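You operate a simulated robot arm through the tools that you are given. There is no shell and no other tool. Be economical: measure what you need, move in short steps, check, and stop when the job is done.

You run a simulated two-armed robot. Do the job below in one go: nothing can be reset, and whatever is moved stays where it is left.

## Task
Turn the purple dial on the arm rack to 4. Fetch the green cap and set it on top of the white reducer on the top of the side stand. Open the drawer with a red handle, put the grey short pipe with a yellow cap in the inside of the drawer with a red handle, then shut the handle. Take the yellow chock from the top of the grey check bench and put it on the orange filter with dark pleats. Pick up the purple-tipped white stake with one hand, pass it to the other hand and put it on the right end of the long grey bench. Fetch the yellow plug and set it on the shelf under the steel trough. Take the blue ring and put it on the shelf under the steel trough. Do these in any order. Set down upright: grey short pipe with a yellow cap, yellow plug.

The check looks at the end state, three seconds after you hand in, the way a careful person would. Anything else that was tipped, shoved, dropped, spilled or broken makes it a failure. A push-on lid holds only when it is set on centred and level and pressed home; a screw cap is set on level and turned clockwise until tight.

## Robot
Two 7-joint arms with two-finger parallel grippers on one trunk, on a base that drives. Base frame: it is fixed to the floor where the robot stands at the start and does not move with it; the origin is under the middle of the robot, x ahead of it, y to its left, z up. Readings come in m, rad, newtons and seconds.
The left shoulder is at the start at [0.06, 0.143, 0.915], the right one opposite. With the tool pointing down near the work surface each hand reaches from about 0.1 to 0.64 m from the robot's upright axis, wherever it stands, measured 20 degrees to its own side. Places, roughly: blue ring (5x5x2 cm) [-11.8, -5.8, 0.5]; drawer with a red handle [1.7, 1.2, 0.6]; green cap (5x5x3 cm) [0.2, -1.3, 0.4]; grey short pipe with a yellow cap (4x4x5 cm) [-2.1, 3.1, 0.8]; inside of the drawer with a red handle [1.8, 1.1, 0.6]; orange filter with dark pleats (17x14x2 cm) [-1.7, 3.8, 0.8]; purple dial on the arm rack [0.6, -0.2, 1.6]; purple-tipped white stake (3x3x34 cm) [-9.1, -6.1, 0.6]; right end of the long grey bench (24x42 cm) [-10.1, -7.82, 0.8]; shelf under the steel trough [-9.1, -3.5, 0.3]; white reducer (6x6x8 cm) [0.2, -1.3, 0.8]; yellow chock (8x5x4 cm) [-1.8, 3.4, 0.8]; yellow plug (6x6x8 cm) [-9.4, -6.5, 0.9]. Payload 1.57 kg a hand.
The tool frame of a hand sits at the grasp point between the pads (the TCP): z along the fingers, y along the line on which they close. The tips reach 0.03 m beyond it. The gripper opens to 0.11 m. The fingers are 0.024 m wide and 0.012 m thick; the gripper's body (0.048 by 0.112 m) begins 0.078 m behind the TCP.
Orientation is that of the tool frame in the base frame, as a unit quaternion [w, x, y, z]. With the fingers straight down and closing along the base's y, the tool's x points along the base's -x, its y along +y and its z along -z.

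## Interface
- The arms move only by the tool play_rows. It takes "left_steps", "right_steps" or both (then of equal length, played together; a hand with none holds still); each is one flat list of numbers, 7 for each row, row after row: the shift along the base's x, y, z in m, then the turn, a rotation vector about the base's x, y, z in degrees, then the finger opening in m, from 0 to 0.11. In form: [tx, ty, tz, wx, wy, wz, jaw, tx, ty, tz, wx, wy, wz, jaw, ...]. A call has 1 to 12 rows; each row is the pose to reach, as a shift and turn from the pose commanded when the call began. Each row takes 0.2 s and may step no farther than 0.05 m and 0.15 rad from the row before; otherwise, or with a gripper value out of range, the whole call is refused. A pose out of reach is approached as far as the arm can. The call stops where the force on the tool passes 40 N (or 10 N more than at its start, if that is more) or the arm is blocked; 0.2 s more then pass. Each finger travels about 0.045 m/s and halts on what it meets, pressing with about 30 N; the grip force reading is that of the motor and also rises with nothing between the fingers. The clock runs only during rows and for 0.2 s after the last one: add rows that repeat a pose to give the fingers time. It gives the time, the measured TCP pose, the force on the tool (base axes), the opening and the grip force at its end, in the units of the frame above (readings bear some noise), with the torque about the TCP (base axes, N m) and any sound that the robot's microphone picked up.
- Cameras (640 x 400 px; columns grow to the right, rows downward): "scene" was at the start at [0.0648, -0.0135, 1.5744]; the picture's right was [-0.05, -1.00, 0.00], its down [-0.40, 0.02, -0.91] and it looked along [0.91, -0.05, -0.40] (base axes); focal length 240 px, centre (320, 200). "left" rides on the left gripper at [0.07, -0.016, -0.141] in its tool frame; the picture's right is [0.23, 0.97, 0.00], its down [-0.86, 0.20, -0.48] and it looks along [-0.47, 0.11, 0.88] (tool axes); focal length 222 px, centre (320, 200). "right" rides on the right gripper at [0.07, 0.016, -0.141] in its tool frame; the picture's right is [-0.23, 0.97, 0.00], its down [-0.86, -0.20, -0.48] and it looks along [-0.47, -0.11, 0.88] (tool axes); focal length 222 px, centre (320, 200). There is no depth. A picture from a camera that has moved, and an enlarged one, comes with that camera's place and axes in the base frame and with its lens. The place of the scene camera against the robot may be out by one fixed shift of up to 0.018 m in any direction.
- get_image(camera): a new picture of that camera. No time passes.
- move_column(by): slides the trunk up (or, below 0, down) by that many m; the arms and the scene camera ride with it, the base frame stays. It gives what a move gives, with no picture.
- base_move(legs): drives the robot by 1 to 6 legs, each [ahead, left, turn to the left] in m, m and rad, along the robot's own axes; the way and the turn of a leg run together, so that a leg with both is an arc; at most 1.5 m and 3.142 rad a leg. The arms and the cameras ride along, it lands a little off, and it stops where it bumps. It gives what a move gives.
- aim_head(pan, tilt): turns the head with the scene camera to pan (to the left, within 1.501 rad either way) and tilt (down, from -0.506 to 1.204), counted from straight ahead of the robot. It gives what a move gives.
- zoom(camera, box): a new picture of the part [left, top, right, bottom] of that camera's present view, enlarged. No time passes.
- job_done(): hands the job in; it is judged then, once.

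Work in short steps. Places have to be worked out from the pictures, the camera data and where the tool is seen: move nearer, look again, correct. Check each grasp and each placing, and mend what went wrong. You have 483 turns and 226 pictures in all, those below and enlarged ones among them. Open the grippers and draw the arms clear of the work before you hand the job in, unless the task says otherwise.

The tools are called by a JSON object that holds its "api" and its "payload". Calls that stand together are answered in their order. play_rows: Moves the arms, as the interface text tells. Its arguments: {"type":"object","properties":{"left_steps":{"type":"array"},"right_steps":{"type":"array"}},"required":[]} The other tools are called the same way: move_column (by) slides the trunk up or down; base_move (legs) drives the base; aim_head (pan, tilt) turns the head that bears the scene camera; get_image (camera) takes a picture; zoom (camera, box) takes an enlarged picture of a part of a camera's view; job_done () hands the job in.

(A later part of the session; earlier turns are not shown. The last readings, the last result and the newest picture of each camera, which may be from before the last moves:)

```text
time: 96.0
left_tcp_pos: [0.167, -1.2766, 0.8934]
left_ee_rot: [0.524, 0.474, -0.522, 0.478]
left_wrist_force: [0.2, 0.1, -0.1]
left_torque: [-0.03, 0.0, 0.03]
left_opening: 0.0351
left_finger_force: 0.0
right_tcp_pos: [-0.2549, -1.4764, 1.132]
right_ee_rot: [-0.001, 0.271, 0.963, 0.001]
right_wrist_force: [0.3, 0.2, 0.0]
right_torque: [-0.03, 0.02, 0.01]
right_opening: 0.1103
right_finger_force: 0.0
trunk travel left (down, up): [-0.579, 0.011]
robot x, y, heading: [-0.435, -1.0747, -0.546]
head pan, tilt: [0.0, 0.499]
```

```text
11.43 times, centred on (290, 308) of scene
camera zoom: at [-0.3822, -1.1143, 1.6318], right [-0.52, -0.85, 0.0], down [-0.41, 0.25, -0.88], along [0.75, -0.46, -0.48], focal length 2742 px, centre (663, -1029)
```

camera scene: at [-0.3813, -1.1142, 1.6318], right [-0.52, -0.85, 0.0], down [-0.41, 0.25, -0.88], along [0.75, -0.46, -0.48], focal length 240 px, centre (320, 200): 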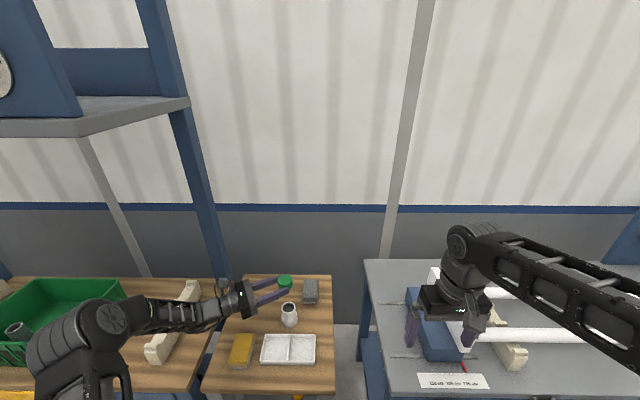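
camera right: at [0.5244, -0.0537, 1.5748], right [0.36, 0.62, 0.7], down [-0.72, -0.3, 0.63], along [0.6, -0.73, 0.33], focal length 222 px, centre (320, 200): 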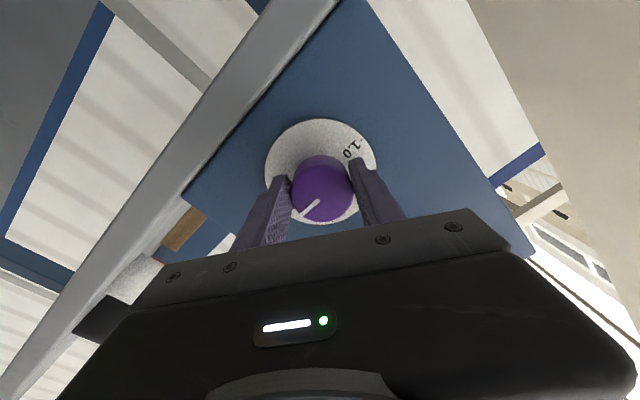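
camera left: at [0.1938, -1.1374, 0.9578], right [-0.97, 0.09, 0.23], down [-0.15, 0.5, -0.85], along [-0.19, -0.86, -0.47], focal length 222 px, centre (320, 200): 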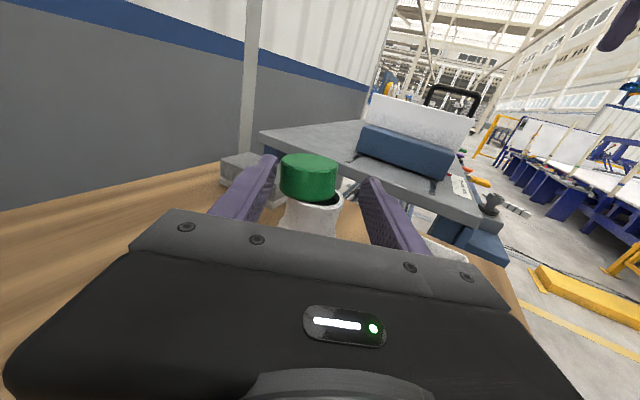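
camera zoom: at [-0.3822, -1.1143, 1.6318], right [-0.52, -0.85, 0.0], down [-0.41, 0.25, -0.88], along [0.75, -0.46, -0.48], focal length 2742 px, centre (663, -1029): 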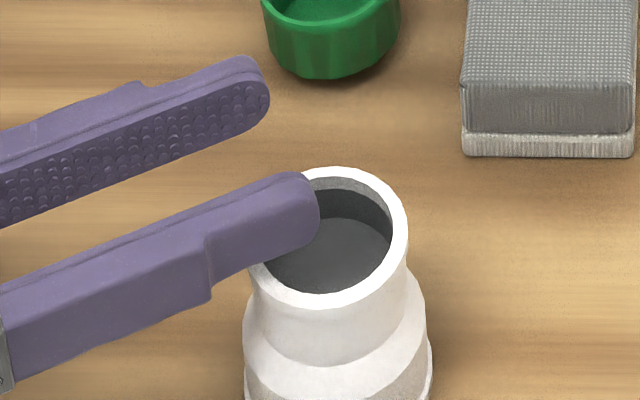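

The cap slipped off and lies opening-up on the table behind the reducer. Plan: pick it with the left hand, pass it to the right hand facing it, so the right holds it from its closed top, then place top-down. First I raise the left hand and bring it back to the plain downward pose.

{"api": "play_rows", "payload": {"left_steps": [0, 0, 0.04, 0, 0, 0, 0.035, 0, 0, 0.08, 0, 0, 0, 0.06, 0, 0, 0.12, 0, 0, 0, 0.08, -0.015, 0, 0.12, 7.467, -0.705, 0, 0.09, -0.03, 0, 0.12, 14.93, -1.41, 0, 0.09, -0.045, 0, 0.12, 22.4, -2.115, 0, 0.09, -0.06, 0, 0.12, 29.87, -2.82, 0, 0.09, -0.075, 0, 0.12, 37.33, -3.525, 0, 0.09, -0.09, 0, 0.12, 44.8, -4.23, 0, 0.09, -0.1, 0, 0.12, 52.27, -4.935, 0, 0.09, -0.1, 0, 0.12, 59.73, -5.64, 0, 0.09, -0.1, 0, 0.12, 67.2, -6.345, 0, 0.09]}}

{"api": "play_rows", "payload": {"left_steps": [0, 0.01, 0, 7.6, -0.72, 0, 0.09, 0, 0.02, 0, 15.2, -1.43, 0, 0.09, 0, 0.02, 0, 22.4, -2.1, 0, 0.09]}}

{"api": "play_rows", "payload": {"left_steps": [0, 0, 0, 0, 0, -8.4, 0.09, 0, 0, 0, 0, 0, -16.8, 0.09, 0, 0, 0, 0, 0, -25.2, 0.09, 0, 0, 0, 0, 0, -33.6, 0.09, 0, 0, 0, 0, 0, -42, 0.09, 0, 0, 0, 0, 0, -50.4, 0.09, 0, 0, 0, 0, 0, -58.8, 0.09, 0, 0, 0, 0, 0, -67.2, 0.09, 0, 0, 0, 0, 0, -75.6, 0.09, 0, 0, 0, 0, 0, -84, 0.09, 0, 0, 0, 0, 0, -92.4, 0.09, 0, 0, 0, 0, 0, -100.8, 0.09]}}

{"api": "play_rows", "payload": {"left_steps": [0, 0, 0, 0, 0, -8, 0.09, 0, 0, 0, 0, 0, -15.7, 0.09]}}

{"api": "get_image", "payload": {"camera": "left"}}

```text
time: 98.6
left_tcp_pos: [0.0679, -1.2773, 1.0129]
left_ee_rot: [-0.145, -0.66, 0.726, -0.132]
left_wrist_force: [0.4, -0.5, 0.1]
left_torque: [0.02, 0.0, -0.02]
left_opening: 0.0898
left_finger_force: 0.1
right_tcp_pos: [-0.2556, -1.4777, 1.1314]
right_ee_rot: [0.0, 0.271, 0.962, 0.002]
right_wrist_force: [-0.1, 0.1, -0.4]
right_torque: [0.03, 0.01, 0.04]
right_opening: 0.1098
right_finger_force: 0.0
trunk travel left (down, up): [-0.579, 0.011]
robot x, y, heading: [-0.4347, -1.0753, -0.552]
head pan, tilt: [0.0, 0.499]
```

```text
time: 99.4
left_tcp_pos: [0.0673, -1.2579, 1.0139]
left_ee_rot: [0.0, -0.673, 0.739, 0.0]
left_wrist_force: [-0.1, 0.0, 0.1]
left_torque: [0.02, 0.02, -0.02]
left_opening: 0.0903
left_finger_force: 0.1
right_tcp_pos: [-0.2554, -1.4776, 1.1319]
right_ee_rot: [0.0, 0.272, 0.962, 0.002]
right_wrist_force: [0.3, 0.5, -0.5]
right_torque: [-0.03, -0.02, 0.0]
right_opening: 0.1099
right_finger_force: 0.0
trunk travel left (down, up): [-0.579, 0.011]
robot x, y, heading: [-0.4369, -1.0719, -0.551]
head pan, tilt: [0.0, 0.499]
```

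```text
time: 102.0
left_tcp_pos: [0.0684, -1.2578, 1.0144]
left_ee_rot: [-0.002, 0.143, 0.99, 0.0]
left_wrist_force: [-0.7, 0.2, 0.9]
left_torque: [0.01, 0.01, 0.01]
left_opening: 0.0901
left_finger_force: 0.1
right_tcp_pos: [-0.2551, -1.4782, 1.1323]
right_ee_rot: [0.0, 0.272, 0.962, 0.001]
right_wrist_force: [-0.6, -0.1, 0.1]
right_torque: [-0.02, -0.01, 0.03]
right_opening: 0.1098
right_finger_force: 0.0
trunk travel left (down, up): [-0.579, 0.011]
robot x, y, heading: [-0.4377, -1.0715, -0.551]
head pan, tilt: [0.0, 0.499]
```

```text
time: 102.6
left_tcp_pos: [0.0672, -1.2584, 1.0138]
left_ee_rot: [-0.003, 0.277, 0.961, 0.001]
left_wrist_force: [0.0, -0.1, 0.3]
left_torque: [0.01, 0.02, 0.02]
left_opening: 0.0902
left_finger_force: 0.0
right_tcp_pos: [-0.256, -1.4779, 1.1325]
right_ee_rot: [-0.001, 0.271, 0.963, 0.001]
right_wrist_force: [-0.6, -0.4, -0.4]
right_torque: [0.0, -0.03, -0.02]
right_opening: 0.1098
right_finger_force: 0.0
trunk travel left (down, up): [-0.579, 0.011]
robot x, y, heading: [-0.4378, -1.0718, -0.552]
head pan, tilt: [0.0, 0.499]
```

```text
134 pictures are left
camera left: at [0.0009, -1.2348, 1.1554], right [0.32, 0.95, 0.0], down [0.83, -0.29, 0.47], along [0.45, -0.15, -0.88], focal length 222 px, centre (320, 200)
```

left: 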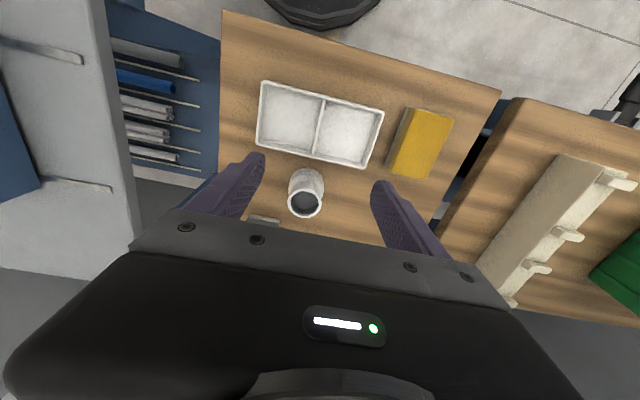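

I approach the cap from the left side so the camera clears the reducer: yaw -50°, then pitch the left hand up to 40° below level, hovering by the cap.

{"api": "play_rows", "payload": {"left_steps": [0.01, 0.01, 0, 0, 0, -8.35, 0.09, 0.02, 0.02, 0, 0, 0, -16.7, 0.09, 0.03, 0.03, 0, 0, 0, -25, 0.09, 0.04, 0.04, 0, 0, 0, -33.4, 0.09, 0.06, 0.045, 0, 0, 0, -41.7, 0.09, 0.08, 0.045, 0, 0, 0, -50, 0.09]}}

{"api": "play_rows", "payload": {"left_steps": [0.015, -0.012, -0.01, -8.25, -1.16, 0, 0.09, 0.03, -0.024, -0.02, -16.5, -2.32, 0, 0.09, 0.045, -0.036, -0.03, -24.75, -3.48, 0, 0.09, 0.06, -0.048, -0.04, -33, -4.64, 0, 0.09, 0.075, -0.06, -0.05, -41.25, -5.8, 0, 0.09, 0.09, -0.072, -0.06, -49.5, -6.95, 0, 0.09]}}

{"api": "get_image", "payload": {"camera": "left"}}

```text
time: 104.0
left_tcp_pos: [0.1472, -1.2135, 1.0137]
left_ee_rot: [-0.003, 0.657, 0.754, 0.001]
left_wrist_force: [0.5, 0.4, 0.1]
left_torque: [-0.01, -0.02, 0.0]
left_opening: 0.0898
left_finger_force: 0.0
right_tcp_pos: [-0.256, -1.477, 1.1313]
right_ee_rot: [0.0, 0.27, 0.963, 0.001]
right_wrist_force: [0.5, -0.3, 0.5]
right_torque: [0.02, 0.0, -0.03]
right_opening: 0.1102
right_finger_force: 0.1
trunk travel left (down, up): [-0.579, 0.011]
robot x, y, heading: [-0.4375, -1.0734, -0.553]
head pan, tilt: [0.0, 0.499]
```

```text
time: 105.4
left_tcp_pos: [0.2407, -1.2846, 0.9537]
left_ee_rot: [0.318, 0.595, 0.685, -0.276]
left_wrist_force: [-0.1, 0.2, 0.0]
left_torque: [0.0, 0.07, -0.03]
left_opening: 0.0904
left_finger_force: 0.1
right_tcp_pos: [-0.2544, -1.4761, 1.131]
right_ee_rot: [0.0, 0.271, 0.963, 0.0]
right_wrist_force: [0.0, -0.4, 0.3]
right_torque: [-0.04, 0.0, 0.02]
right_opening: 0.1101
right_finger_force: 0.0
trunk travel left (down, up): [-0.579, 0.011]
robot x, y, heading: [-0.4361, -1.0722, -0.55]
head pan, tilt: [0.0, 0.499]
```

```text
133 pictures are left
camera left: at [0.2015, -1.1351, 0.9922], right [0.94, 0.28, -0.17], down [0.22, -0.16, 0.96], along [0.24, -0.95, -0.21], focal length 222 px, centre (320, 200)
```

left: 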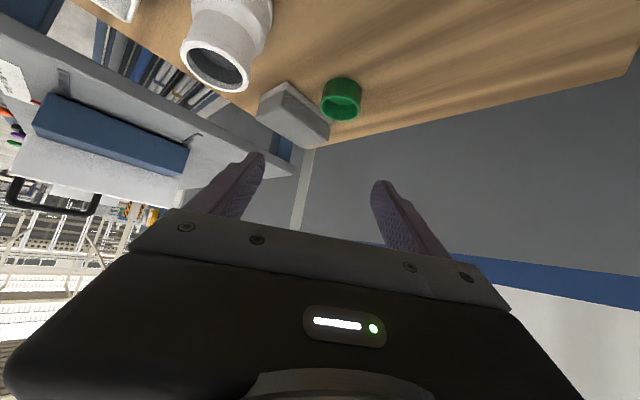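

Cap at (0.264, -1.370), close to the grey box; I yaw 15° more so the near finger clears the box, and come to hover just above it.

{"api": "play_rows", "payload": {"left_steps": [0.006, -0.018, -0.02, 0, 0, -7.5, 0.075, 0.012, -0.036, -0.045, 0, 0, -15, 0.066, 0.019, -0.055, -0.07, 0, 0, -15, 0.066, 0.025, -0.072, -0.09, 0, 0, -15, 0.066]}}

{"api": "get_image", "payload": {"camera": "left"}}

```text
time: 106.4
left_tcp_pos: [0.2637, -1.3553, 0.8629]
left_ee_rot: [0.278, 0.68, 0.602, -0.315]
left_wrist_force: [-0.1, 0.4, 0.3]
left_torque: [-0.01, -0.02, 0.0]
left_opening: 0.0661
left_finger_force: 0.2
right_tcp_pos: [-0.2558, -1.4785, 1.1319]
right_ee_rot: [0.0, 0.27, 0.963, 0.003]
right_wrist_force: [0.6, 0.4, -0.8]
right_torque: [0.01, 0.0, -0.02]
right_opening: 0.1097
right_finger_force: 0.1
trunk travel left (down, up): [-0.579, 0.011]
robot x, y, heading: [-0.4366, -1.0744, -0.547]
head pan, tilt: [0.0, 0.499]
```

```text
132 pictures are left
camera left: at [0.2644, -1.203, 0.9016], right [0.98, 0.03, -0.17], down [0.17, -0.21, 0.96], along [-0.01, -0.98, -0.21], focal length 222 px, centre (320, 200)
```

left: 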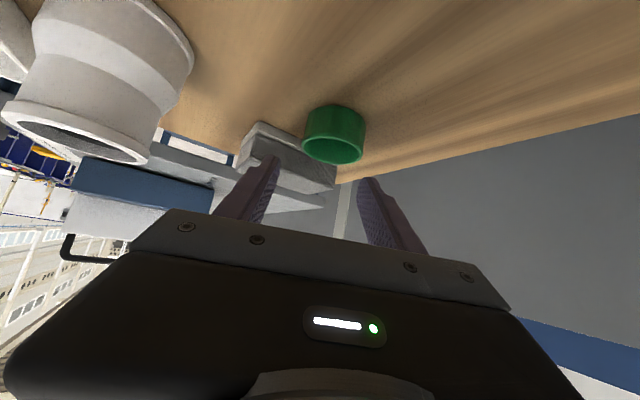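

Triangulated cap centre (0.265, -1.372, 0.807); the box is clear of the fingers. I descend and grip.

{"api": "play_rows", "payload": {"left_steps": [0.002, -0.002, -0.015, 0, 0, 0, 0.066, 0.0027, -0.004, -0.03, 0, 0, 0, 0.066, 0.0027, -0.004, -0.038, 0, 0, 0, 0.066, 0.0027, -0.004, -0.038, 0, 0, 0, 0.045, 0.0027, -0.004, -0.038, 0, 0, 0, 0.035, 0.0027, -0.004, -0.038, 0, 0, 0, 0.035]}}

{"api": "get_image", "payload": {"camera": "left"}}

```text
time: 107.8
left_tcp_pos: [0.2638, -1.3603, 0.8278]
left_ee_rot: [0.28, 0.679, 0.601, -0.315]
left_wrist_force: [-6.6, 4.2, 16.9]
left_torque: [-0.06, 0.72, -0.2]
left_opening: 0.0504
left_finger_force: 23.5
right_tcp_pos: [-0.2584, -1.4775, 1.1327]
right_ee_rot: [0.0, 0.272, 0.962, 0.001]
right_wrist_force: [0.7, 0.2, 0.5]
right_torque: [0.0, 0.03, 0.01]
right_opening: 0.11
right_finger_force: 0.1
trunk travel left (down, up): [-0.579, 0.011]
robot x, y, heading: [-0.4383, -1.0714, -0.553]
head pan, tilt: [0.0, 0.499]
```

```text
131 pictures are left
camera left: at [0.2659, -1.2064, 0.8664], right [0.98, 0.03, -0.17], down [0.17, -0.21, 0.96], along [-0.01, -0.98, -0.21], focal length 222 px, centre (320, 200)
```

left: 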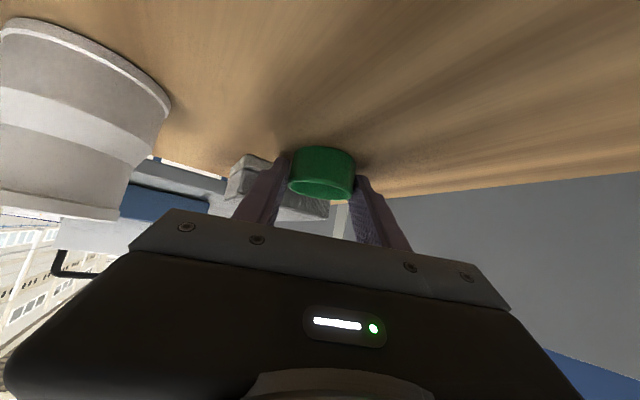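

Tips press the table; I lift 4 mm while keeping the squeeze, then check the grip.

{"api": "play_rows", "payload": {"left_steps": [0, 0, 0.003, 0, 0, 0, 0.055, 0, 0, 0.003, 0, 0, 0, 0.035, 0, 0, 0.003, 0, 0, 0, 0.035, 0, 0, 0.003, 0, 0, 0, 0.035]}}

{"api": "play_rows", "payload": {"left_steps": [0, 0.004, 0.03, 0, 0, 0, 0.035, 0, 0.01, 0.07, 0, 0, 0, 0.035, 0, 0.02, 0.11, 0, 0, 0, 0.035]}}

{"api": "get_image", "payload": {"camera": "left"}}

```text
time: 108.8
left_tcp_pos: [0.264, -1.3594, 0.8289]
left_ee_rot: [0.279, 0.68, 0.601, -0.314]
left_wrist_force: [-3.4, -1.0, 6.6]
left_torque: [-0.09, 0.27, 0.0]
left_opening: 0.05
left_finger_force: 29.9
right_tcp_pos: [-0.2565, -1.4784, 1.1313]
right_ee_rot: [-0.001, 0.271, 0.963, 0.001]
right_wrist_force: [0.0, -0.4, 0.0]
right_torque: [-0.03, -0.04, -0.04]
right_opening: 0.1102
right_finger_force: 0.1
trunk travel left (down, up): [-0.579, 0.011]
robot x, y, heading: [-0.4369, -1.0751, -0.548]
head pan, tilt: [0.0, 0.499]
```

```text
time: 109.6
left_tcp_pos: [0.2647, -1.3389, 0.937]
left_ee_rot: [0.278, 0.679, 0.601, -0.316]
left_wrist_force: [0.7, -1.1, 0.0]
left_torque: [0.0, -0.02, -0.01]
left_opening: 0.0501
left_finger_force: 29.8
right_tcp_pos: [-0.2559, -1.4754, 1.132]
right_ee_rot: [0.0, 0.271, 0.962, 0.002]
right_wrist_force: [0.4, 0.0, 0.9]
right_torque: [-0.01, 0.02, 0.01]
right_opening: 0.1099
right_finger_force: 0.1
trunk travel left (down, up): [-0.579, 0.011]
robot x, y, heading: [-0.4408, -1.0743, -0.551]
head pan, tilt: [0.0, 0.499]
```

```text
130 pictures are left
camera left: at [0.2676, -1.1844, 0.9752], right [0.98, 0.03, -0.17], down [0.18, -0.21, 0.96], along [-0.01, -0.98, -0.21], focal length 222 px, centre (320, 200)
```

left: 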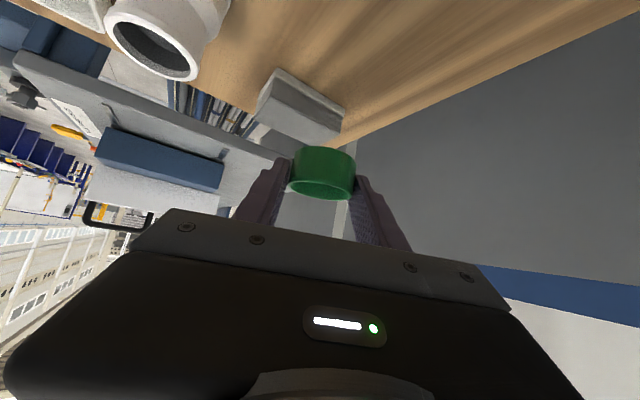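

Cap held, opening up. I rotate the left hand -90° about its horizontal heading so the cap's opening faces +x (ahead-left of me), in mid-air for the handover.

{"api": "play_rows", "payload": {"left_steps": [-0.01, 0.0, 0.02, 0.94, 7.44, 0, 0.035, -0.025, 0.0, 0.04, 1.875, 14.88, 0, 0.035, -0.04, 0.0, 0.055, 2.81, 22.3, 0, 0.035, -0.055, 0.0, 0.07, 3.75, 29.77, 0, 0.035, -0.07, 0.0, 0.085, 4.69, 37.2, 0, 0.035, -0.085, 0.0, 0.1, 5.63, 44.65, 0, 0.035, -0.1, 0.005, 0.11, 6.56, 52.1, 0, 0.035, -0.115, 0.005, 0.12, 7.5, 59.5, 0, 0.035, -0.13, 0.005, 0.13, 8.44, 67, 0, 0.035, -0.15, 0.008, 0.14, 9.38, 74.4, 0, 0.035, -0.17, 0.008, 0.143, 10.3, 81.9, 0, 0.035, -0.185, 0.008, 0.143, 11.25, 89.3, 0, 0.035]}}

{"api": "get_image", "payload": {"camera": "scene"}}

```text
time: 112.2
left_tcp_pos: [0.1, -1.3238, 1.1349]
left_ee_rot: [-0.209, 0.301, 0.685, -0.63]
left_wrist_force: [-0.5, -0.4, -0.2]
left_torque: [0.02, 0.01, 0.0]
left_opening: 0.0499
left_finger_force: 30.0
left hand out of reach, approached as far as the arm can: row 5, 6, 7, 8, 9, 10, 11, 12
right_tcp_pos: [-0.2566, -1.4776, 1.1322]
right_ee_rot: [-0.001, 0.271, 0.963, 0.001]
right_wrist_force: [-0.9, -0.3, -0.3]
right_torque: [0.0, -0.02, 0.03]
right_opening: 0.1101
right_finger_force: 0.0
trunk travel left (down, up): [-0.579, 0.011]
robot x, y, heading: [-0.4381, -1.0706, -0.55]
head pan, tilt: [0.0, 0.499]
```

```text
129 pictures are left
camera scene: at [-0.3824, -1.1146, 1.6318], right [-0.52, -0.85, 0.0], down [-0.41, 0.25, -0.88], along [0.75, -0.46, -0.48], focal length 240 px, centre (320, 200)
```

scene: 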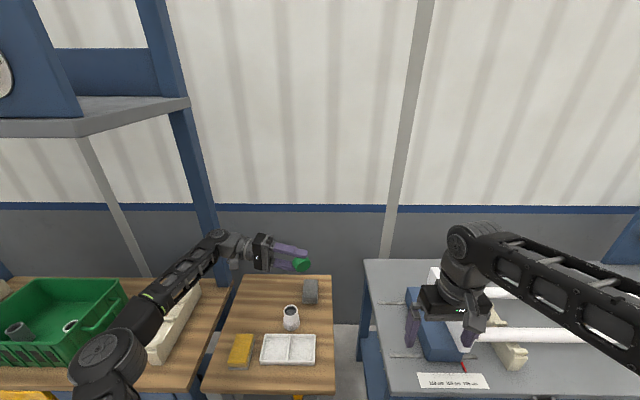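

Left holds the cap with its opening facing +x (8° up), cap centre ≈(0.079, -1.336, 1.131). I turn the right hand to point along +x behind the closed face.

{"api": "play_rows", "payload": {"right_steps": [0, 0, 0, 0, 0, 7.25, 0.08, 0, 0, 0, 0, 0, 14.5, 0.08, 0, 0, 0, 0, 0, 21.75, 0.08, 0, 0, 0, 0, 0, 29, 0.08]}}

{"api": "play_rows", "payload": {"right_steps": [0.012, 0.01, 0, -0.36, -8.2, 0, 0.08, 0.024, 0.02, 0, -0.71, -16.4, 0, 0.08, 0.036, 0.03, 0, -1.07, -24.6, 0, 0.08, 0.048, 0.045, 0, -1.43, -32.8, 0, 0.08, 0.06, 0.06, 0, -1.79, -41, 0, 0.08, 0.07, 0.075, 0, -2.14, -49.2, 0, 0.08, 0.08, 0.09, -0.005, -2.5, -57.4, 0, 0.08, 0.09, 0.105, -0.01, -2.86, -65.6, 0, 0.08, 0.1, 0.12, -0.015, -3.2, -73.8, 0, 0.08, 0.11, 0.13, -0.02, -3.57, -82, 0, 0.08, 0.12, 0.14, -0.02, -3.93, -90.2, 0, 0.08, 0.13, 0.147, -0.02, -4.28, -98.4, 0, 0.08]}}

{"api": "get_image", "payload": {"camera": "right"}}

{"api": "get_image", "payload": {"camera": "scene"}}

```text
time: 113.2
left_tcp_pos: [0.1007, -1.3237, 1.1348]
left_ee_rot: [-0.208, 0.302, 0.685, -0.63]
left_wrist_force: [0.0, -0.5, -0.3]
left_torque: [0.0, -0.02, 0.0]
left_opening: 0.0501
left_finger_force: 30.1
right_tcp_pos: [-0.2558, -1.4782, 1.1319]
right_ee_rot: [-0.002, 0.021, 1.0, 0.001]
right_wrist_force: [0.0, -0.6, -0.5]
right_torque: [0.02, -0.01, 0.02]
right_opening: 0.0801
right_finger_force: 0.0
trunk travel left (down, up): [-0.579, 0.011]
robot x, y, heading: [-0.4369, -1.0741, -0.549]
head pan, tilt: [0.0, 0.499]
```

```text
time: 115.8
left_tcp_pos: [0.1034, -1.3242, 1.1326]
left_ee_rot: [-0.209, 0.3, 0.685, -0.63]
left_wrist_force: [0.5, -0.4, -0.8]
left_torque: [0.0, 0.03, 0.0]
left_opening: 0.05
left_finger_force: 29.8
right_tcp_pos: [-0.0342, -1.3763, 1.0628]
right_ee_rot: [0.759, 0.011, 0.65, -0.016]
right_wrist_force: [0.9, 0.1, -0.3]
right_torque: [0.04, -0.1, -0.03]
right_opening: 0.0801
right_finger_force: 0.1
right hand out of reach, approached as far as the arm can: row 6, 7, 8, 9, 10, 11, 12
trunk travel left (down, up): [-0.579, 0.011]
robot x, y, heading: [-0.4318, -1.0707, -0.551]
head pan, tilt: [0.0, 0.499]
```

```text
128 pictures are left
camera right: at [-0.163, -1.3551, 0.9711], right [0.0, 0.98, 0.22], down [-0.61, -0.17, 0.77], along [0.79, -0.14, 0.59], focal length 222 px, centre (320, 200)
```

right: 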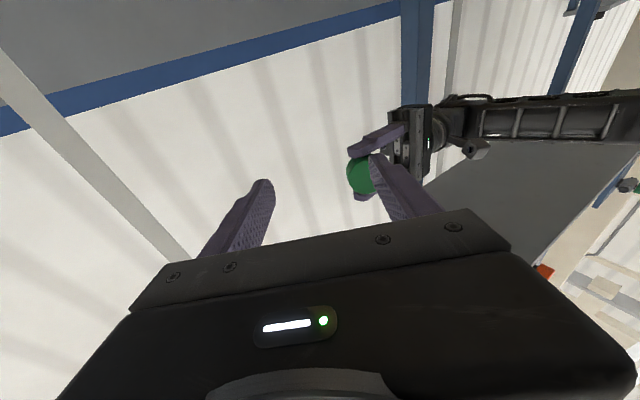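

```text
127 pictures are left
camera scene: at [-0.3792, -1.1136, 1.6317], right [-0.52, -0.85, 0.0], down [-0.41, 0.25, -0.88], along [0.75, -0.46, -0.48], focal length 240 px, centre (320, 200)
```

scene: 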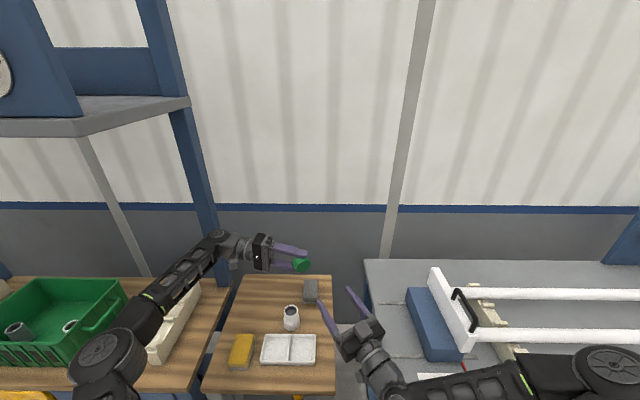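

Right hand is oriented well (z_tool ≈ (0.986, -0.04, 0.155)). I bring it to a pre-grasp spot behind the cap and check.

{"api": "play_rows", "payload": {"right_steps": [0.01, 0.012, 0.018, 0, 0, 0, 0.08, 0.02, 0.024, 0.036, 0, 0, 0, 0.08, 0.03, 0.04, 0.058, 0, 0, 0, 0.08]}}

{"api": "get_image", "payload": {"camera": "right"}}

```text
time: 116.6
left_tcp_pos: [0.1012, -1.3239, 1.1339]
left_ee_rot: [-0.209, 0.301, 0.685, -0.63]
left_wrist_force: [-0.1, 0.0, -1.2]
left_torque: [-0.02, -0.02, -0.03]
left_opening: 0.05
left_finger_force: 29.8
right_tcp_pos: [-0.004, -1.3361, 1.1154]
right_ee_rot: [0.756, 0.013, 0.654, -0.016]
right_wrist_force: [-0.2, 1.0, 0.5]
right_torque: [0.0, 0.0, -0.01]
right_opening: 0.0799
right_finger_force: 0.0
right hand out of reach, approached as far as the arm can: row 1
trunk travel left (down, up): [-0.579, 0.011]
robot x, y, heading: [-0.4357, -1.0686, -0.551]
head pan, tilt: [0.0, 0.499]
```

```text
126 pictures are left
camera right: at [-0.1334, -1.3156, 1.0247], right [0.01, 0.97, 0.22], down [-0.6, -0.17, 0.78], along [0.8, -0.14, 0.59], focal length 222 px, centre (320, 200)
```

right: 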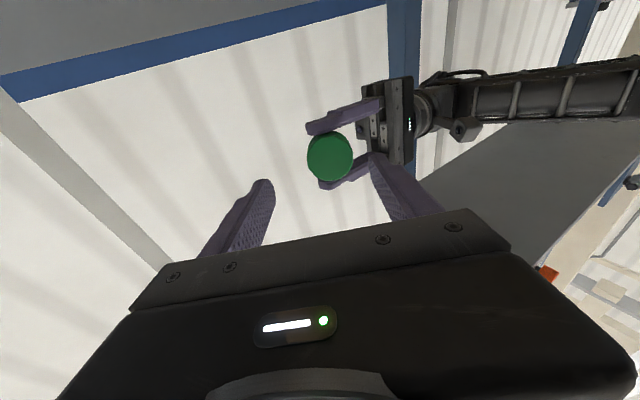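

Closed face located at (0.0655, -1.331, 1.123). I advance the right hand over it and close.

{"api": "play_rows", "payload": {"right_steps": [0.02, 0.004, 0.002, 0, 0, 0, 0.075, 0.04, 0.0056, 0.004, 0, 0, 0, 0.075, 0.057, 0.0056, 0.006, 0, 0, 0, 0.075, 0.057, 0.0056, 0.006, 0, 0, 0, 0.055, 0.057, 0.0056, 0.006, 0, 0, 0, 0.035, 0.057, 0.0056, 0.006, 0, 0, 0, 0.035]}}

{"api": "get_image", "payload": {"camera": "right"}}

```text
time: 118.0
left_tcp_pos: [0.0992, -1.325, 1.1344]
left_ee_rot: [-0.208, 0.303, 0.685, -0.629]
left_wrist_force: [-2.1, -7.4, -1.4]
left_torque: [-0.06, 0.02, 0.12]
left_opening: 0.0498
left_finger_force: 30.2
right_tcp_pos: [0.049, -1.3296, 1.1211]
right_ee_rot: [0.757, 0.012, 0.653, -0.015]
right_wrist_force: [2.7, 5.6, 1.5]
right_torque: [0.0, -0.16, 0.15]
right_opening: 0.0502
right_finger_force: 25.6
trunk travel left (down, up): [-0.579, 0.011]
robot x, y, heading: [-0.4376, -1.0746, -0.548]
head pan, tilt: [0.0, 0.499]
```

```text
125 pictures are left
camera right: at [-0.0799, -1.3091, 1.0311], right [0.0, 0.97, 0.22], down [-0.61, -0.18, 0.78], along [0.8, -0.14, 0.59], focal length 222 px, centre (320, 200)
```

right: 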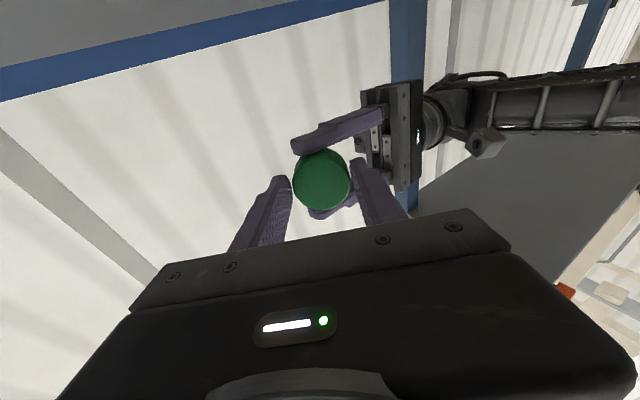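

Both hands hold it. The left opens and backs away along its own axis.

{"api": "play_rows", "payload": {"left_steps": [0, 0, 0, 0, 0, 0, 0.06, 0, 0, 0, 0, 0, 0, 0.08, 0, 0, 0, 0, 0, 0, 0.09, 0.02, 0.022, 0.003, 0, 0, 0, 0.09, 0.05, 0.055, 0.008, 0, 0, 0, 0.09, 0.08, 0.088, 0.012, 0, 0, 0, 0.09]}}

{"api": "get_image", "payload": {"camera": "right"}}

```text
time: 119.4
left_tcp_pos: [0.1006, -1.3241, 1.1343]
left_ee_rot: [-0.209, 0.301, 0.685, -0.63]
left_wrist_force: [-0.4, -0.1, 0.0]
left_torque: [-0.02, 0.03, -0.02]
left_opening: 0.0902
left_finger_force: 0.0
left hand out of reach, approached as far as the arm can: row 4, 5, 6
right_tcp_pos: [0.0494, -1.3314, 1.1208]
right_ee_rot: [0.757, 0.013, 0.653, -0.016]
right_wrist_force: [-0.3, -0.2, 0.1]
right_torque: [-0.03, 0.0, -0.02]
right_opening: 0.0501
right_finger_force: 30.2
trunk travel left (down, up): [-0.579, 0.011]
robot x, y, heading: [-0.4378, -1.0732, -0.547]
head pan, tilt: [0.0, 0.499]
```

```text
124 pictures are left
camera right: at [-0.0798, -1.3097, 1.031], right [0.01, 0.97, 0.22], down [-0.61, -0.17, 0.78], along [0.8, -0.14, 0.59], focal length 222 px, centre (320, 200)
```

right: 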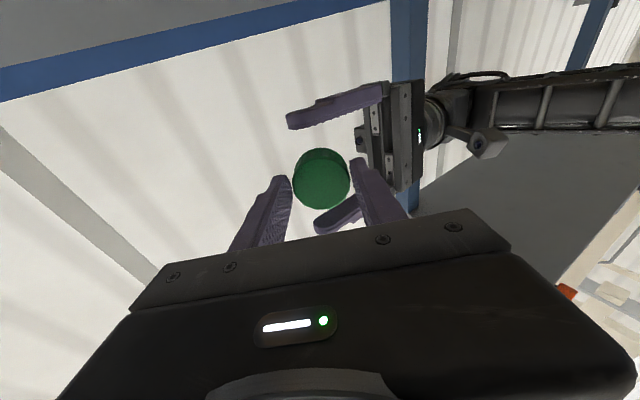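

Left is open but at its limit; I pull the right hand (with the cap) out along the left fingers' direction instead.

{"api": "play_rows", "payload": {"right_steps": [-0.02, -0.03, 0, 0, 0, 0, 0.035, -0.04, -0.06, 0, 0, 0, 0, 0.035, -0.05, -0.09, 0, 0, 0, 0, 0.035, -0.06, -0.12, 0, 0, 0, 0, 0.035]}}

{"api": "play_rows", "payload": {"left_steps": [0.0, 0.04, 0.01, -0.94, -7.44, 0, 0.09, 0.0, 0.08, 0.01, -1.875, -14.88, 0, 0.09, 0.0, 0.11, 0.01, -2.81, -22.3, 0, 0.09, 0.0, 0.14, 0.01, -3.75, -29.77, 0, 0.09, 0, 0.15, 0.01, -4.69, -37.2, 0, 0.09, 0, 0.15, 0.01, -5.63, -44.65, 0, 0.09]}}

{"api": "get_image", "payload": {"camera": "scene"}}

```text
time: 120.4
left_tcp_pos: [0.0999, -1.3247, 1.1354]
left_ee_rot: [-0.209, 0.301, 0.685, -0.63]
left_wrist_force: [-0.5, -0.4, -0.4]
left_torque: [-0.03, 0.0, 0.0]
left_opening: 0.0898
left_finger_force: 0.0
right_tcp_pos: [-0.01, -1.448, 1.1204]
right_ee_rot: [0.757, 0.012, 0.653, -0.015]
right_wrist_force: [-0.3, -0.4, -0.3]
right_torque: [-0.01, -0.01, 0.02]
right_opening: 0.0501
right_finger_force: 29.9
trunk travel left (down, up): [-0.579, 0.011]
robot x, y, heading: [-0.4394, -1.0697, -0.55]
head pan, tilt: [0.0, 0.499]
```

```text
time: 121.8
left_tcp_pos: [0.1022, -1.1721, 1.1475]
left_ee_rot: [0.083, 0.528, 0.681, -0.5]
left_wrist_force: [-1.0, -0.4, -0.5]
left_torque: [-0.03, -0.01, 0.01]
left_opening: 0.0899
left_finger_force: 0.1
left hand out of reach, approached as far as the arm can: row 2, 3
right_tcp_pos: [-0.0105, -1.4469, 1.1204]
right_ee_rot: [0.757, 0.013, 0.653, -0.016]
right_wrist_force: [-0.6, -0.2, 0.2]
right_torque: [0.0, 0.04, 0.01]
right_opening: 0.0498
right_finger_force: 30.2
trunk travel left (down, up): [-0.579, 0.011]
robot x, y, heading: [-0.4364, -1.0726, -0.556]
head pan, tilt: [0.0, 0.499]
```

```text
123 pictures are left
camera scene: at [-0.3824, -1.1144, 1.6318], right [-0.52, -0.85, 0.0], down [-0.41, 0.25, -0.88], along [0.75, -0.46, -0.48], focal length 240 px, centre (320, 200)
```

scene: 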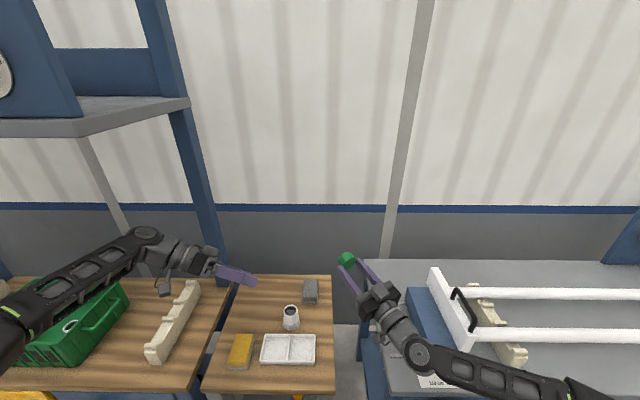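

The right hand holds the cap. I shift the base a bit left and ahead for reach, then pitch the right hand down so the cap's opening faces the floor.

{"api": "base_move", "payload": {"legs": [[0.03, 0.12, 0]]}}

{"api": "play_rows", "payload": {"right_steps": [0.002, 0, 0, 0.36, 8.2, 0, 0.035, 0.004, 0, 0, 0.71, 16.4, 0, 0.035, 0.006, 0, 0, 1.07, 24.6, 0, 0.035, 0.008, 0, 0, 1.43, 32.8, 0, 0.035, 0.01, 0, 0, 1.79, 41, 0, 0.035, 0.012, 0, 0, 2.14, 49.2, 0, 0.035, 0.014, 0, 0, 2.5, 57.4, 0, 0.035, 0.016, 0, 0, 2.86, 65.6, 0, 0.035, 0.018, 0, 0, 3.2, 73.8, 0, 0.035, 0.02, 0, 0, 3.57, 82, 0, 0.035, 0.02, 0, 0, 3.93, 90.2, 0, 0.035, 0.02, 0, 0, 4.28, 98.4, 0, 0.035]}}

{"api": "get_image", "payload": {"camera": "right"}}

{"api": "get_image", "payload": {"camera": "scene"}}

```text
time: 123.0
left_tcp_pos: [0.1927, -1.0848, 1.1472]
left_ee_rot: [0.082, 0.527, 0.681, -0.502]
left_wrist_force: [0.6, 0.1, 0.1]
left_torque: [-0.04, 0.03, -0.02]
left_opening: 0.09
left_finger_force: 0.0
right_tcp_pos: [0.0804, -1.3592, 1.1202]
right_ee_rot: [0.756, 0.012, 0.654, -0.015]
right_wrist_force: [0.1, 0.1, -0.6]
right_torque: [-0.01, -0.02, -0.02]
right_opening: 0.0496
right_finger_force: 30.1
trunk travel left (down, up): [-0.579, 0.011]
robot x, y, heading: [-0.3456, -0.9852, -0.544]
head pan, tilt: [0.0, 0.499]
```

```text
time: 125.6
left_tcp_pos: [0.1916, -1.0848, 1.148]
left_ee_rot: [0.081, 0.527, 0.682, -0.5]
left_wrist_force: [0.4, 0.1, -0.6]
left_torque: [0.0, 0.0, 0.01]
left_opening: 0.0899
left_finger_force: 0.0
right_tcp_pos: [0.0889, -1.3655, 1.1179]
right_ee_rot: [0.487, 0.022, 0.873, -0.017]
right_wrist_force: [-0.3, -0.7, 0.7]
right_torque: [-0.03, 0.01, 0.02]
right_opening: 0.0497
right_finger_force: 30.2
right hand out of reach, approached as far as the arm can: row 6, 7, 8, 9, 10, 11, 12
trunk travel left (down, up): [-0.579, 0.011]
robot x, y, heading: [-0.3503, -0.9871, -0.551]
head pan, tilt: [0.0, 0.499]
```

```text
122 pictures are left
camera right: at [-0.0667, -1.3408, 1.1329], right [0.17, 0.97, 0.19], down [0.03, -0.19, 0.98], along [0.98, -0.16, -0.06], focal length 222 px, centre (320, 200)
```

right: 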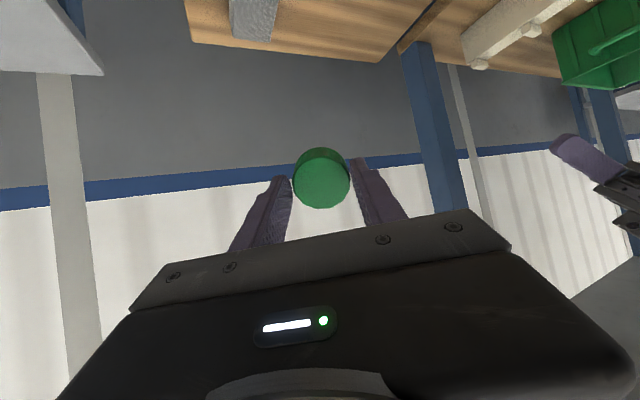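

```text
121 pictures are left
camera scene: at [-0.2929, -1.0282, 1.6318], right [-0.52, -0.85, 0.0], down [-0.41, 0.25, -0.88], along [0.75, -0.46, -0.48], focal length 240 px, centre (320, 200)
```

scene: 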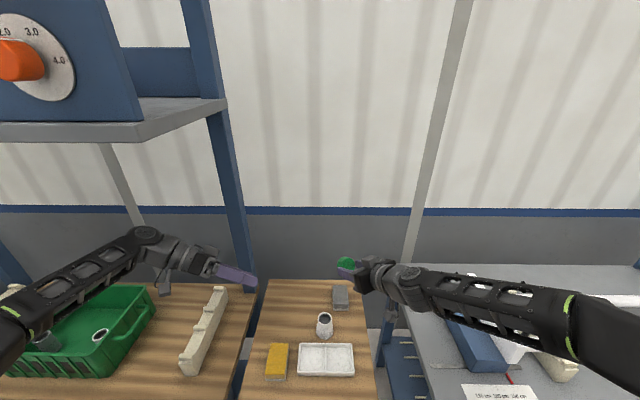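

The vertical pose is out of reach up there; I lower and draw in while pitching the remaining 58°.

{"api": "play_rows", "payload": {"right_steps": [-0.006, 0.004, -0.018, 0.44, 7.3, 0, 0.035, -0.012, 0.008, -0.036, 0.88, 14.6, 0, 0.035, -0.018, 0.012, -0.054, 1.3, 21.8, 0, 0.035, -0.024, 0.016, -0.072, 1.75, 29.1, 0, 0.035, -0.03, 0.02, -0.09, 2.2, 36.4, 0, 0.035, -0.036, 0.024, -0.1, 2.6, 43.7, 0, 0.035, -0.04, 0.027, -0.11, 3.1, 51, 0, 0.035, -0.04, 0.03, -0.12, 3.5, 58.2, 0, 0.035]}}

{"api": "get_image", "payload": {"camera": "right"}}

```text
time: 127.4
left_tcp_pos: [0.1911, -1.0862, 1.1469]
left_ee_rot: [0.083, 0.526, 0.683, -0.5]
left_wrist_force: [-0.8, 0.8, -0.3]
left_torque: [-0.03, 0.03, -0.01]
left_opening: 0.0899
left_finger_force: 0.0
right_tcp_pos: [-0.0392, -1.3673, 0.9845]
right_ee_rot: [0.005, 0.026, 1.0, 0.001]
right_wrist_force: [-0.3, -0.2, 0.4]
right_torque: [-0.01, -0.02, 0.0]
right_opening: 0.0498
right_finger_force: 29.9
right hand out of reach, approached as far as the arm can: row 1, 2, 3, 5, 6, 7, 8
trunk travel left (down, up): [-0.579, 0.011]
robot x, y, heading: [-0.3451, -0.9907, -0.549]
head pan, tilt: [0.0, 0.499]
```

```text
120 pictures are left
camera right: at [-0.11, -1.3481, 1.1252], right [0.28, 0.96, 0.01], down [0.84, -0.24, 0.49], along [0.47, -0.13, -0.87], focal length 222 px, centre (320, 200)
```

right: 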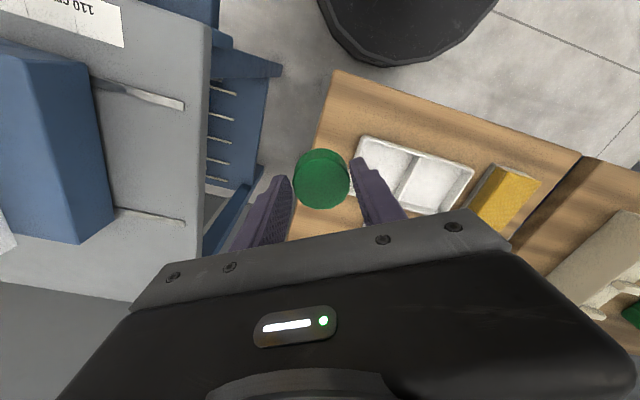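

Vertical now, cap opening down, its rim ~4.6 cm below the TCP. I move over the reducer at this height and look.

{"api": "play_rows", "payload": {"right_steps": [0.045, 0.013, 0, 0, 0, 0, 0.035, 0.09, 0.027, 0, 0, 0, 0, 0.035, 0.135, 0.04, 0, 0, 0, 0, 0.035, 0.175, 0.05, 0, 0, 0, 0, 0.035, 0.192, 0.055, -0.01, 0, 0, 0, 0.035]}}

{"api": "get_image", "payload": {"camera": "right"}}

{"api": "zoom", "payload": {"camera": "scene", "box": [280, 270, 370, 350]}}

```text
time: 128.6
left_tcp_pos: [0.1914, -1.0857, 1.1475]
left_ee_rot: [0.081, 0.527, 0.682, -0.501]
left_wrist_force: [-0.3, 0.5, 0.2]
left_torque: [0.03, -0.02, 0.01]
left_opening: 0.09
left_finger_force: 0.1
right_tcp_pos: [-0.0414, -1.3676, 0.9806]
right_ee_rot: [0.002, 0.026, 1.0, 0.001]
right_wrist_force: [0.4, -0.9, -0.2]
right_torque: [-0.01, 0.03, 0.02]
right_opening: 0.05
right_finger_force: 29.8
right hand out of reach, approached as far as the arm can: row 1, 2, 3, 4, 5
trunk travel left (down, up): [-0.579, 0.011]
robot x, y, heading: [-0.3495, -0.9877, -0.549]
head pan, tilt: [0.0, 0.499]
```

```text
119 pictures are left
camera right: at [-0.1108, -1.3483, 1.1215], right [0.28, 0.96, 0.0], down [0.84, -0.24, 0.48], along [0.46, -0.13, -0.88], focal length 222 px, centre (320, 200)
```

right: 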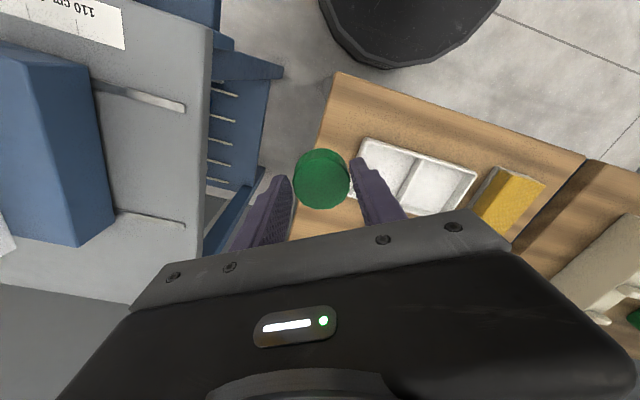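

```text
5.00 times, centred on (325, 310) of scene
camera zoom: at [-0.2929, -1.0282, 1.6318], right [-0.52, -0.85, 0.0], down [-0.41, 0.25, -0.88], along [0.75, -0.46, -0.48], focal length 1200 px, centre (295, -350)
```

zoom: 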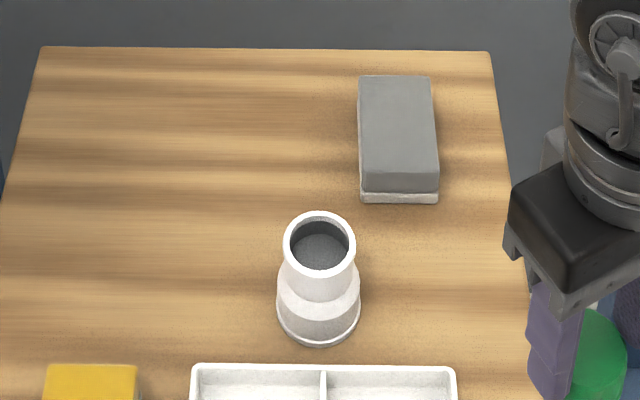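

The right arm seems stuck at a joint limit rather than at true reach. I move it to a neutral spot nearer my right side to unwind.

{"api": "play_rows", "payload": {"right_steps": [-0.025, -0.02, 0.02, 0, 0, 0, 0.035, -0.05, -0.04, 0.04, 0, 0, 0, 0.035, -0.075, -0.06, 0.06, 0, 0, 0, 0.035, -0.094, -0.08, 0.08, 0, 0, 0, 0.035]}}

{"api": "play_rows", "payload": {"right_steps": [0, 0, 0, 0, 0, -8, 0.035, 0, 0, 0, 0, 0, -16, 0.035, 0, 0, 0, 0, 0, -24, 0.035, 0, 0, 0, 0, 0, -28, 0.035]}}

{"api": "play_rows", "payload": {"right_steps": [0.045, -0.01, -0.005, 0, 0, 0, 0.035, 0.09, -0.02, -0.01, 0, 0, 0, 0.035, 0.135, -0.02, -0.02, 0, 0, 0, 0.035]}}

```text
time: 129.6
left_tcp_pos: [0.1918, -1.0864, 1.1491]
left_ee_rot: [0.082, 0.527, 0.683, -0.5]
left_wrist_force: [-0.6, 0.6, 0.3]
left_torque: [-0.01, 0.01, 0.0]
left_opening: 0.0899
left_finger_force: 0.0
right_tcp_pos: [-0.1338, -1.4263, 1.0455]
right_ee_rot: [0.001, 0.027, 1.0, -0.001]
right_wrist_force: [-0.5, -0.5, 0.2]
right_torque: [0.0, -0.01, 0.0]
right_opening: 0.0499
right_finger_force: 30.3
right hand out of reach, approached as far as the arm can: row 4
trunk travel left (down, up): [-0.579, 0.011]
robot x, y, heading: [-0.3473, -0.9881, -0.545]
head pan, tilt: [0.0, 0.499]
```

```text
time: 130.6
left_tcp_pos: [0.192, -1.0857, 1.1464]
left_ee_rot: [0.082, 0.527, 0.682, -0.5]
left_wrist_force: [-0.4, -0.1, -0.3]
left_torque: [0.0, -0.01, 0.02]
left_opening: 0.09
left_finger_force: 0.0
right_tcp_pos: [-0.1324, -1.4286, 1.0451]
right_ee_rot: [0.0, 0.267, 0.964, 0.0]
right_wrist_force: [0.3, 0.1, 0.0]
right_torque: [-0.01, 0.0, -0.01]
right_opening: 0.0497
right_finger_force: 29.8
trunk travel left (down, up): [-0.579, 0.011]
robot x, y, heading: [-0.35, -0.9897, -0.554]
head pan, tilt: [0.0, 0.499]
```

```text
time: 131.4
left_tcp_pos: [0.1909, -1.0859, 1.1475]
left_ee_rot: [0.082, 0.527, 0.682, -0.5]
left_wrist_force: [0.8, 0.6, 0.2]
left_torque: [-0.02, -0.01, 0.0]
left_opening: 0.09
left_finger_force: 0.1
right_tcp_pos: [-0.0354, -1.4501, 1.0208]
right_ee_rot: [0.004, 0.266, 0.964, 0.001]
right_wrist_force: [0.2, 0.9, -0.3]
right_torque: [-0.02, 0.01, -0.03]
right_opening: 0.0495
right_finger_force: 29.5
right hand out of reach, approached as far as the arm can: row 3
trunk travel left (down, up): [-0.579, 0.011]
robot x, y, heading: [-0.348, -0.9871, -0.547]
head pan, tilt: [0.0, 0.499]
```

The arm simply lacks ~5 cm of reach; turning the base 30° left swings the right shoulder forward. I do that.

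{"api": "base_move", "payload": {"legs": [[0, 0, 0.52]]}}

{"api": "get_image", "payload": {"camera": "right"}}

```text
time: 133.3
left_tcp_pos: [0.1671, -0.7972, 1.1479]
left_ee_rot: [0.212, 0.329, 0.797, -0.461]
left_wrist_force: [0.0, 0.0, -0.5]
left_torque: [0.06, 0.03, 0.0]
left_opening: 0.0898
left_finger_force: 0.1
right_tcp_pos: [0.1556, -1.2266, 1.0217]
right_ee_rot: [0.003, 0.002, 1.0, 0.002]
right_wrist_force: [0.9, 0.0, 1.1]
right_torque: [0.0, 0.05, -0.01]
right_opening: 0.0495
right_finger_force: 30.2
trunk travel left (down, up): [-0.579, 0.011]
robot x, y, heading: [-0.3501, -0.9885, -0.019]
head pan, tilt: [0.0, 0.499]
```

```text
117 pictures are left
camera right: at [0.0851, -1.2109, 1.1617], right [0.23, 0.97, 0.0], down [0.85, -0.21, 0.48], along [0.47, -0.11, -0.88], focal length 222 px, centre (320, 200)
```

right: 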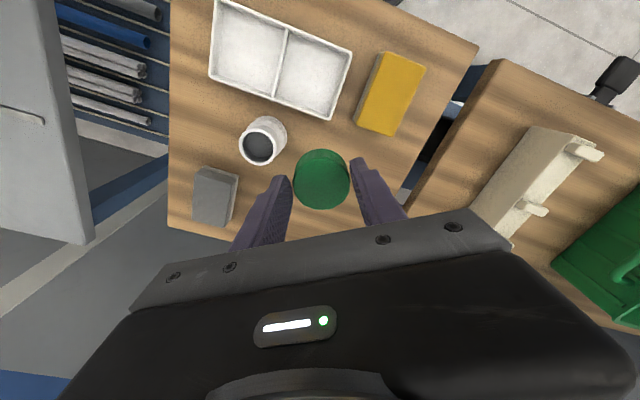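

The reducer's rim shows at about (0.145, -1.305). I bring the cap over it, bottom ~3 cm above, and re-image.

{"api": "play_rows", "payload": {"right_steps": [-0.003, -0.026, 0, 0, 0, 0, 0.035, -0.007, -0.052, 0, 0, 0, 0, 0.035, -0.011, -0.078, -0.02, 0, 0, 0, 0.035, -0.011, -0.078, -0.06, 0, 0, 0, 0.035]}}

{"api": "get_image", "payload": {"camera": "right"}}

{"api": "aim_head", "payload": {"pan": -0.55, "tilt": 0.6}}

{"api": "get_image", "payload": {"camera": "scene"}}

```text
time: 134.3
left_tcp_pos: [0.1675, -0.798, 1.148]
left_ee_rot: [0.21, 0.329, 0.796, -0.462]
left_wrist_force: [0.4, 0.3, 0.3]
left_torque: [0.03, -0.01, 0.0]
left_opening: 0.09
left_finger_force: 0.1
right_tcp_pos: [0.1452, -1.3062, 0.9609]
right_ee_rot: [0.003, 0.003, 1.0, 0.002]
right_wrist_force: [0.0, -0.5, -0.2]
right_torque: [0.02, 0.0, 0.03]
right_opening: 0.0493
right_finger_force: 30.1
trunk travel left (down, up): [-0.579, 0.011]
robot x, y, heading: [-0.3506, -0.9883, -0.017]
head pan, tilt: [0.0, 0.499]
```

```text
116 pictures are left
camera right: at [0.0751, -1.29, 1.1019], right [0.23, 0.97, 0.0], down [0.85, -0.21, 0.48], along [0.47, -0.11, -0.88], focal length 222 px, centre (320, 200)
```

right: 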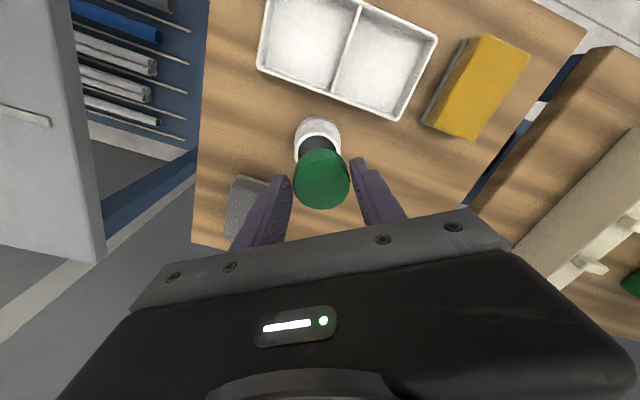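

```text
time: 135.3
left_tcp_pos: [0.1667, -0.7968, 1.1474]
left_ee_rot: [0.211, 0.329, 0.797, -0.461]
left_wrist_force: [-1.1, 0.1, -0.3]
left_torque: [0.01, 0.0, 0.02]
left_opening: 0.0897
left_finger_force: 0.1
right_tcp_pos: [0.1444, -1.3052, 0.962]
right_ee_rot: [0.002, 0.003, 1.0, 0.002]
right_wrist_force: [0.0, 0.1, -0.3]
right_torque: [0.0, -0.01, 0.01]
right_opening: 0.0497
right_finger_force: 30.0
trunk travel left (down, up): [-0.579, 0.011]
robot x, y, heading: [-0.3492, -0.988, -0.015]
head pan, tilt: [-0.55, 0.6]
```

```text
115 pictures are left
camera scene: at [-0.3003, -1.043, 1.6227], right [-0.54, -0.84, 0.0], down [-0.48, 0.3, -0.83], along [0.7, -0.44, -0.56], focal length 240 px, centre (320, 200)
```

scene: 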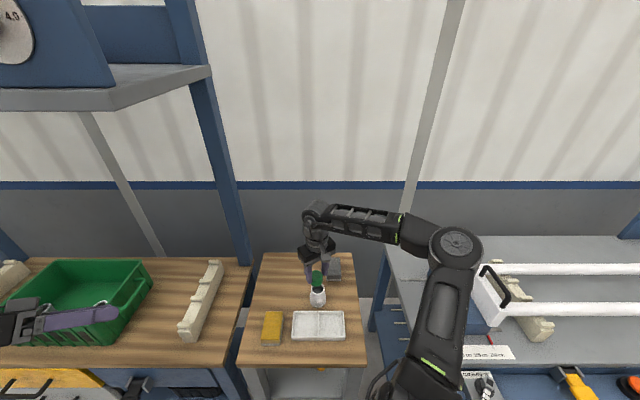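

{"api": "zoom", "payload": {"camera": "right", "box": [270, 100, 370, 220]}}

{"api": "zoom", "payload": {"camera": "scene", "box": [290, 255, 350, 315]}}

```text
3.33 times, centred on (320, 160) of right
camera zoom: at [0.0746, -1.2896, 1.1025], right [0.23, 0.97, 0.0], down [0.85, -0.21, 0.48], along [0.47, -0.11, -0.88], focal length 740 px, centre (320, 333)
```

zoom: 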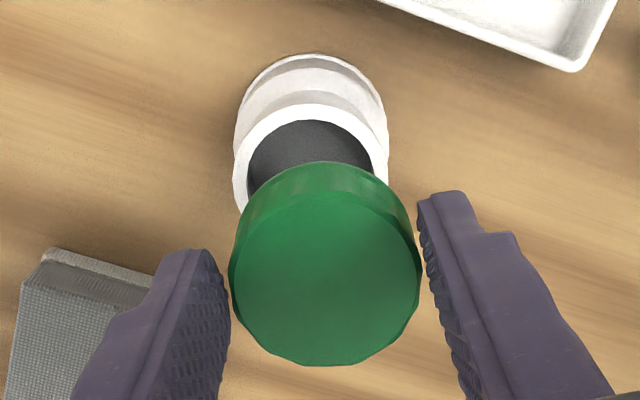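

```text
6.67 times, centred on (320, 285) of scene
camera zoom: at [-0.3003, -1.043, 1.6227], right [-0.54, -0.84, 0.0], down [-0.48, 0.3, -0.83], along [0.7, -0.44, -0.56], focal length 1600 px, centre (320, -367)
```

zoom: 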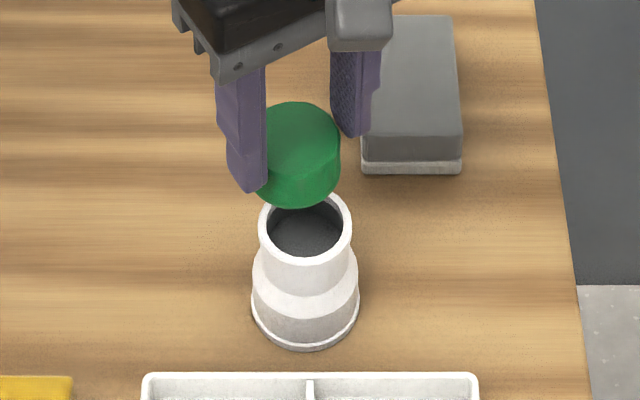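

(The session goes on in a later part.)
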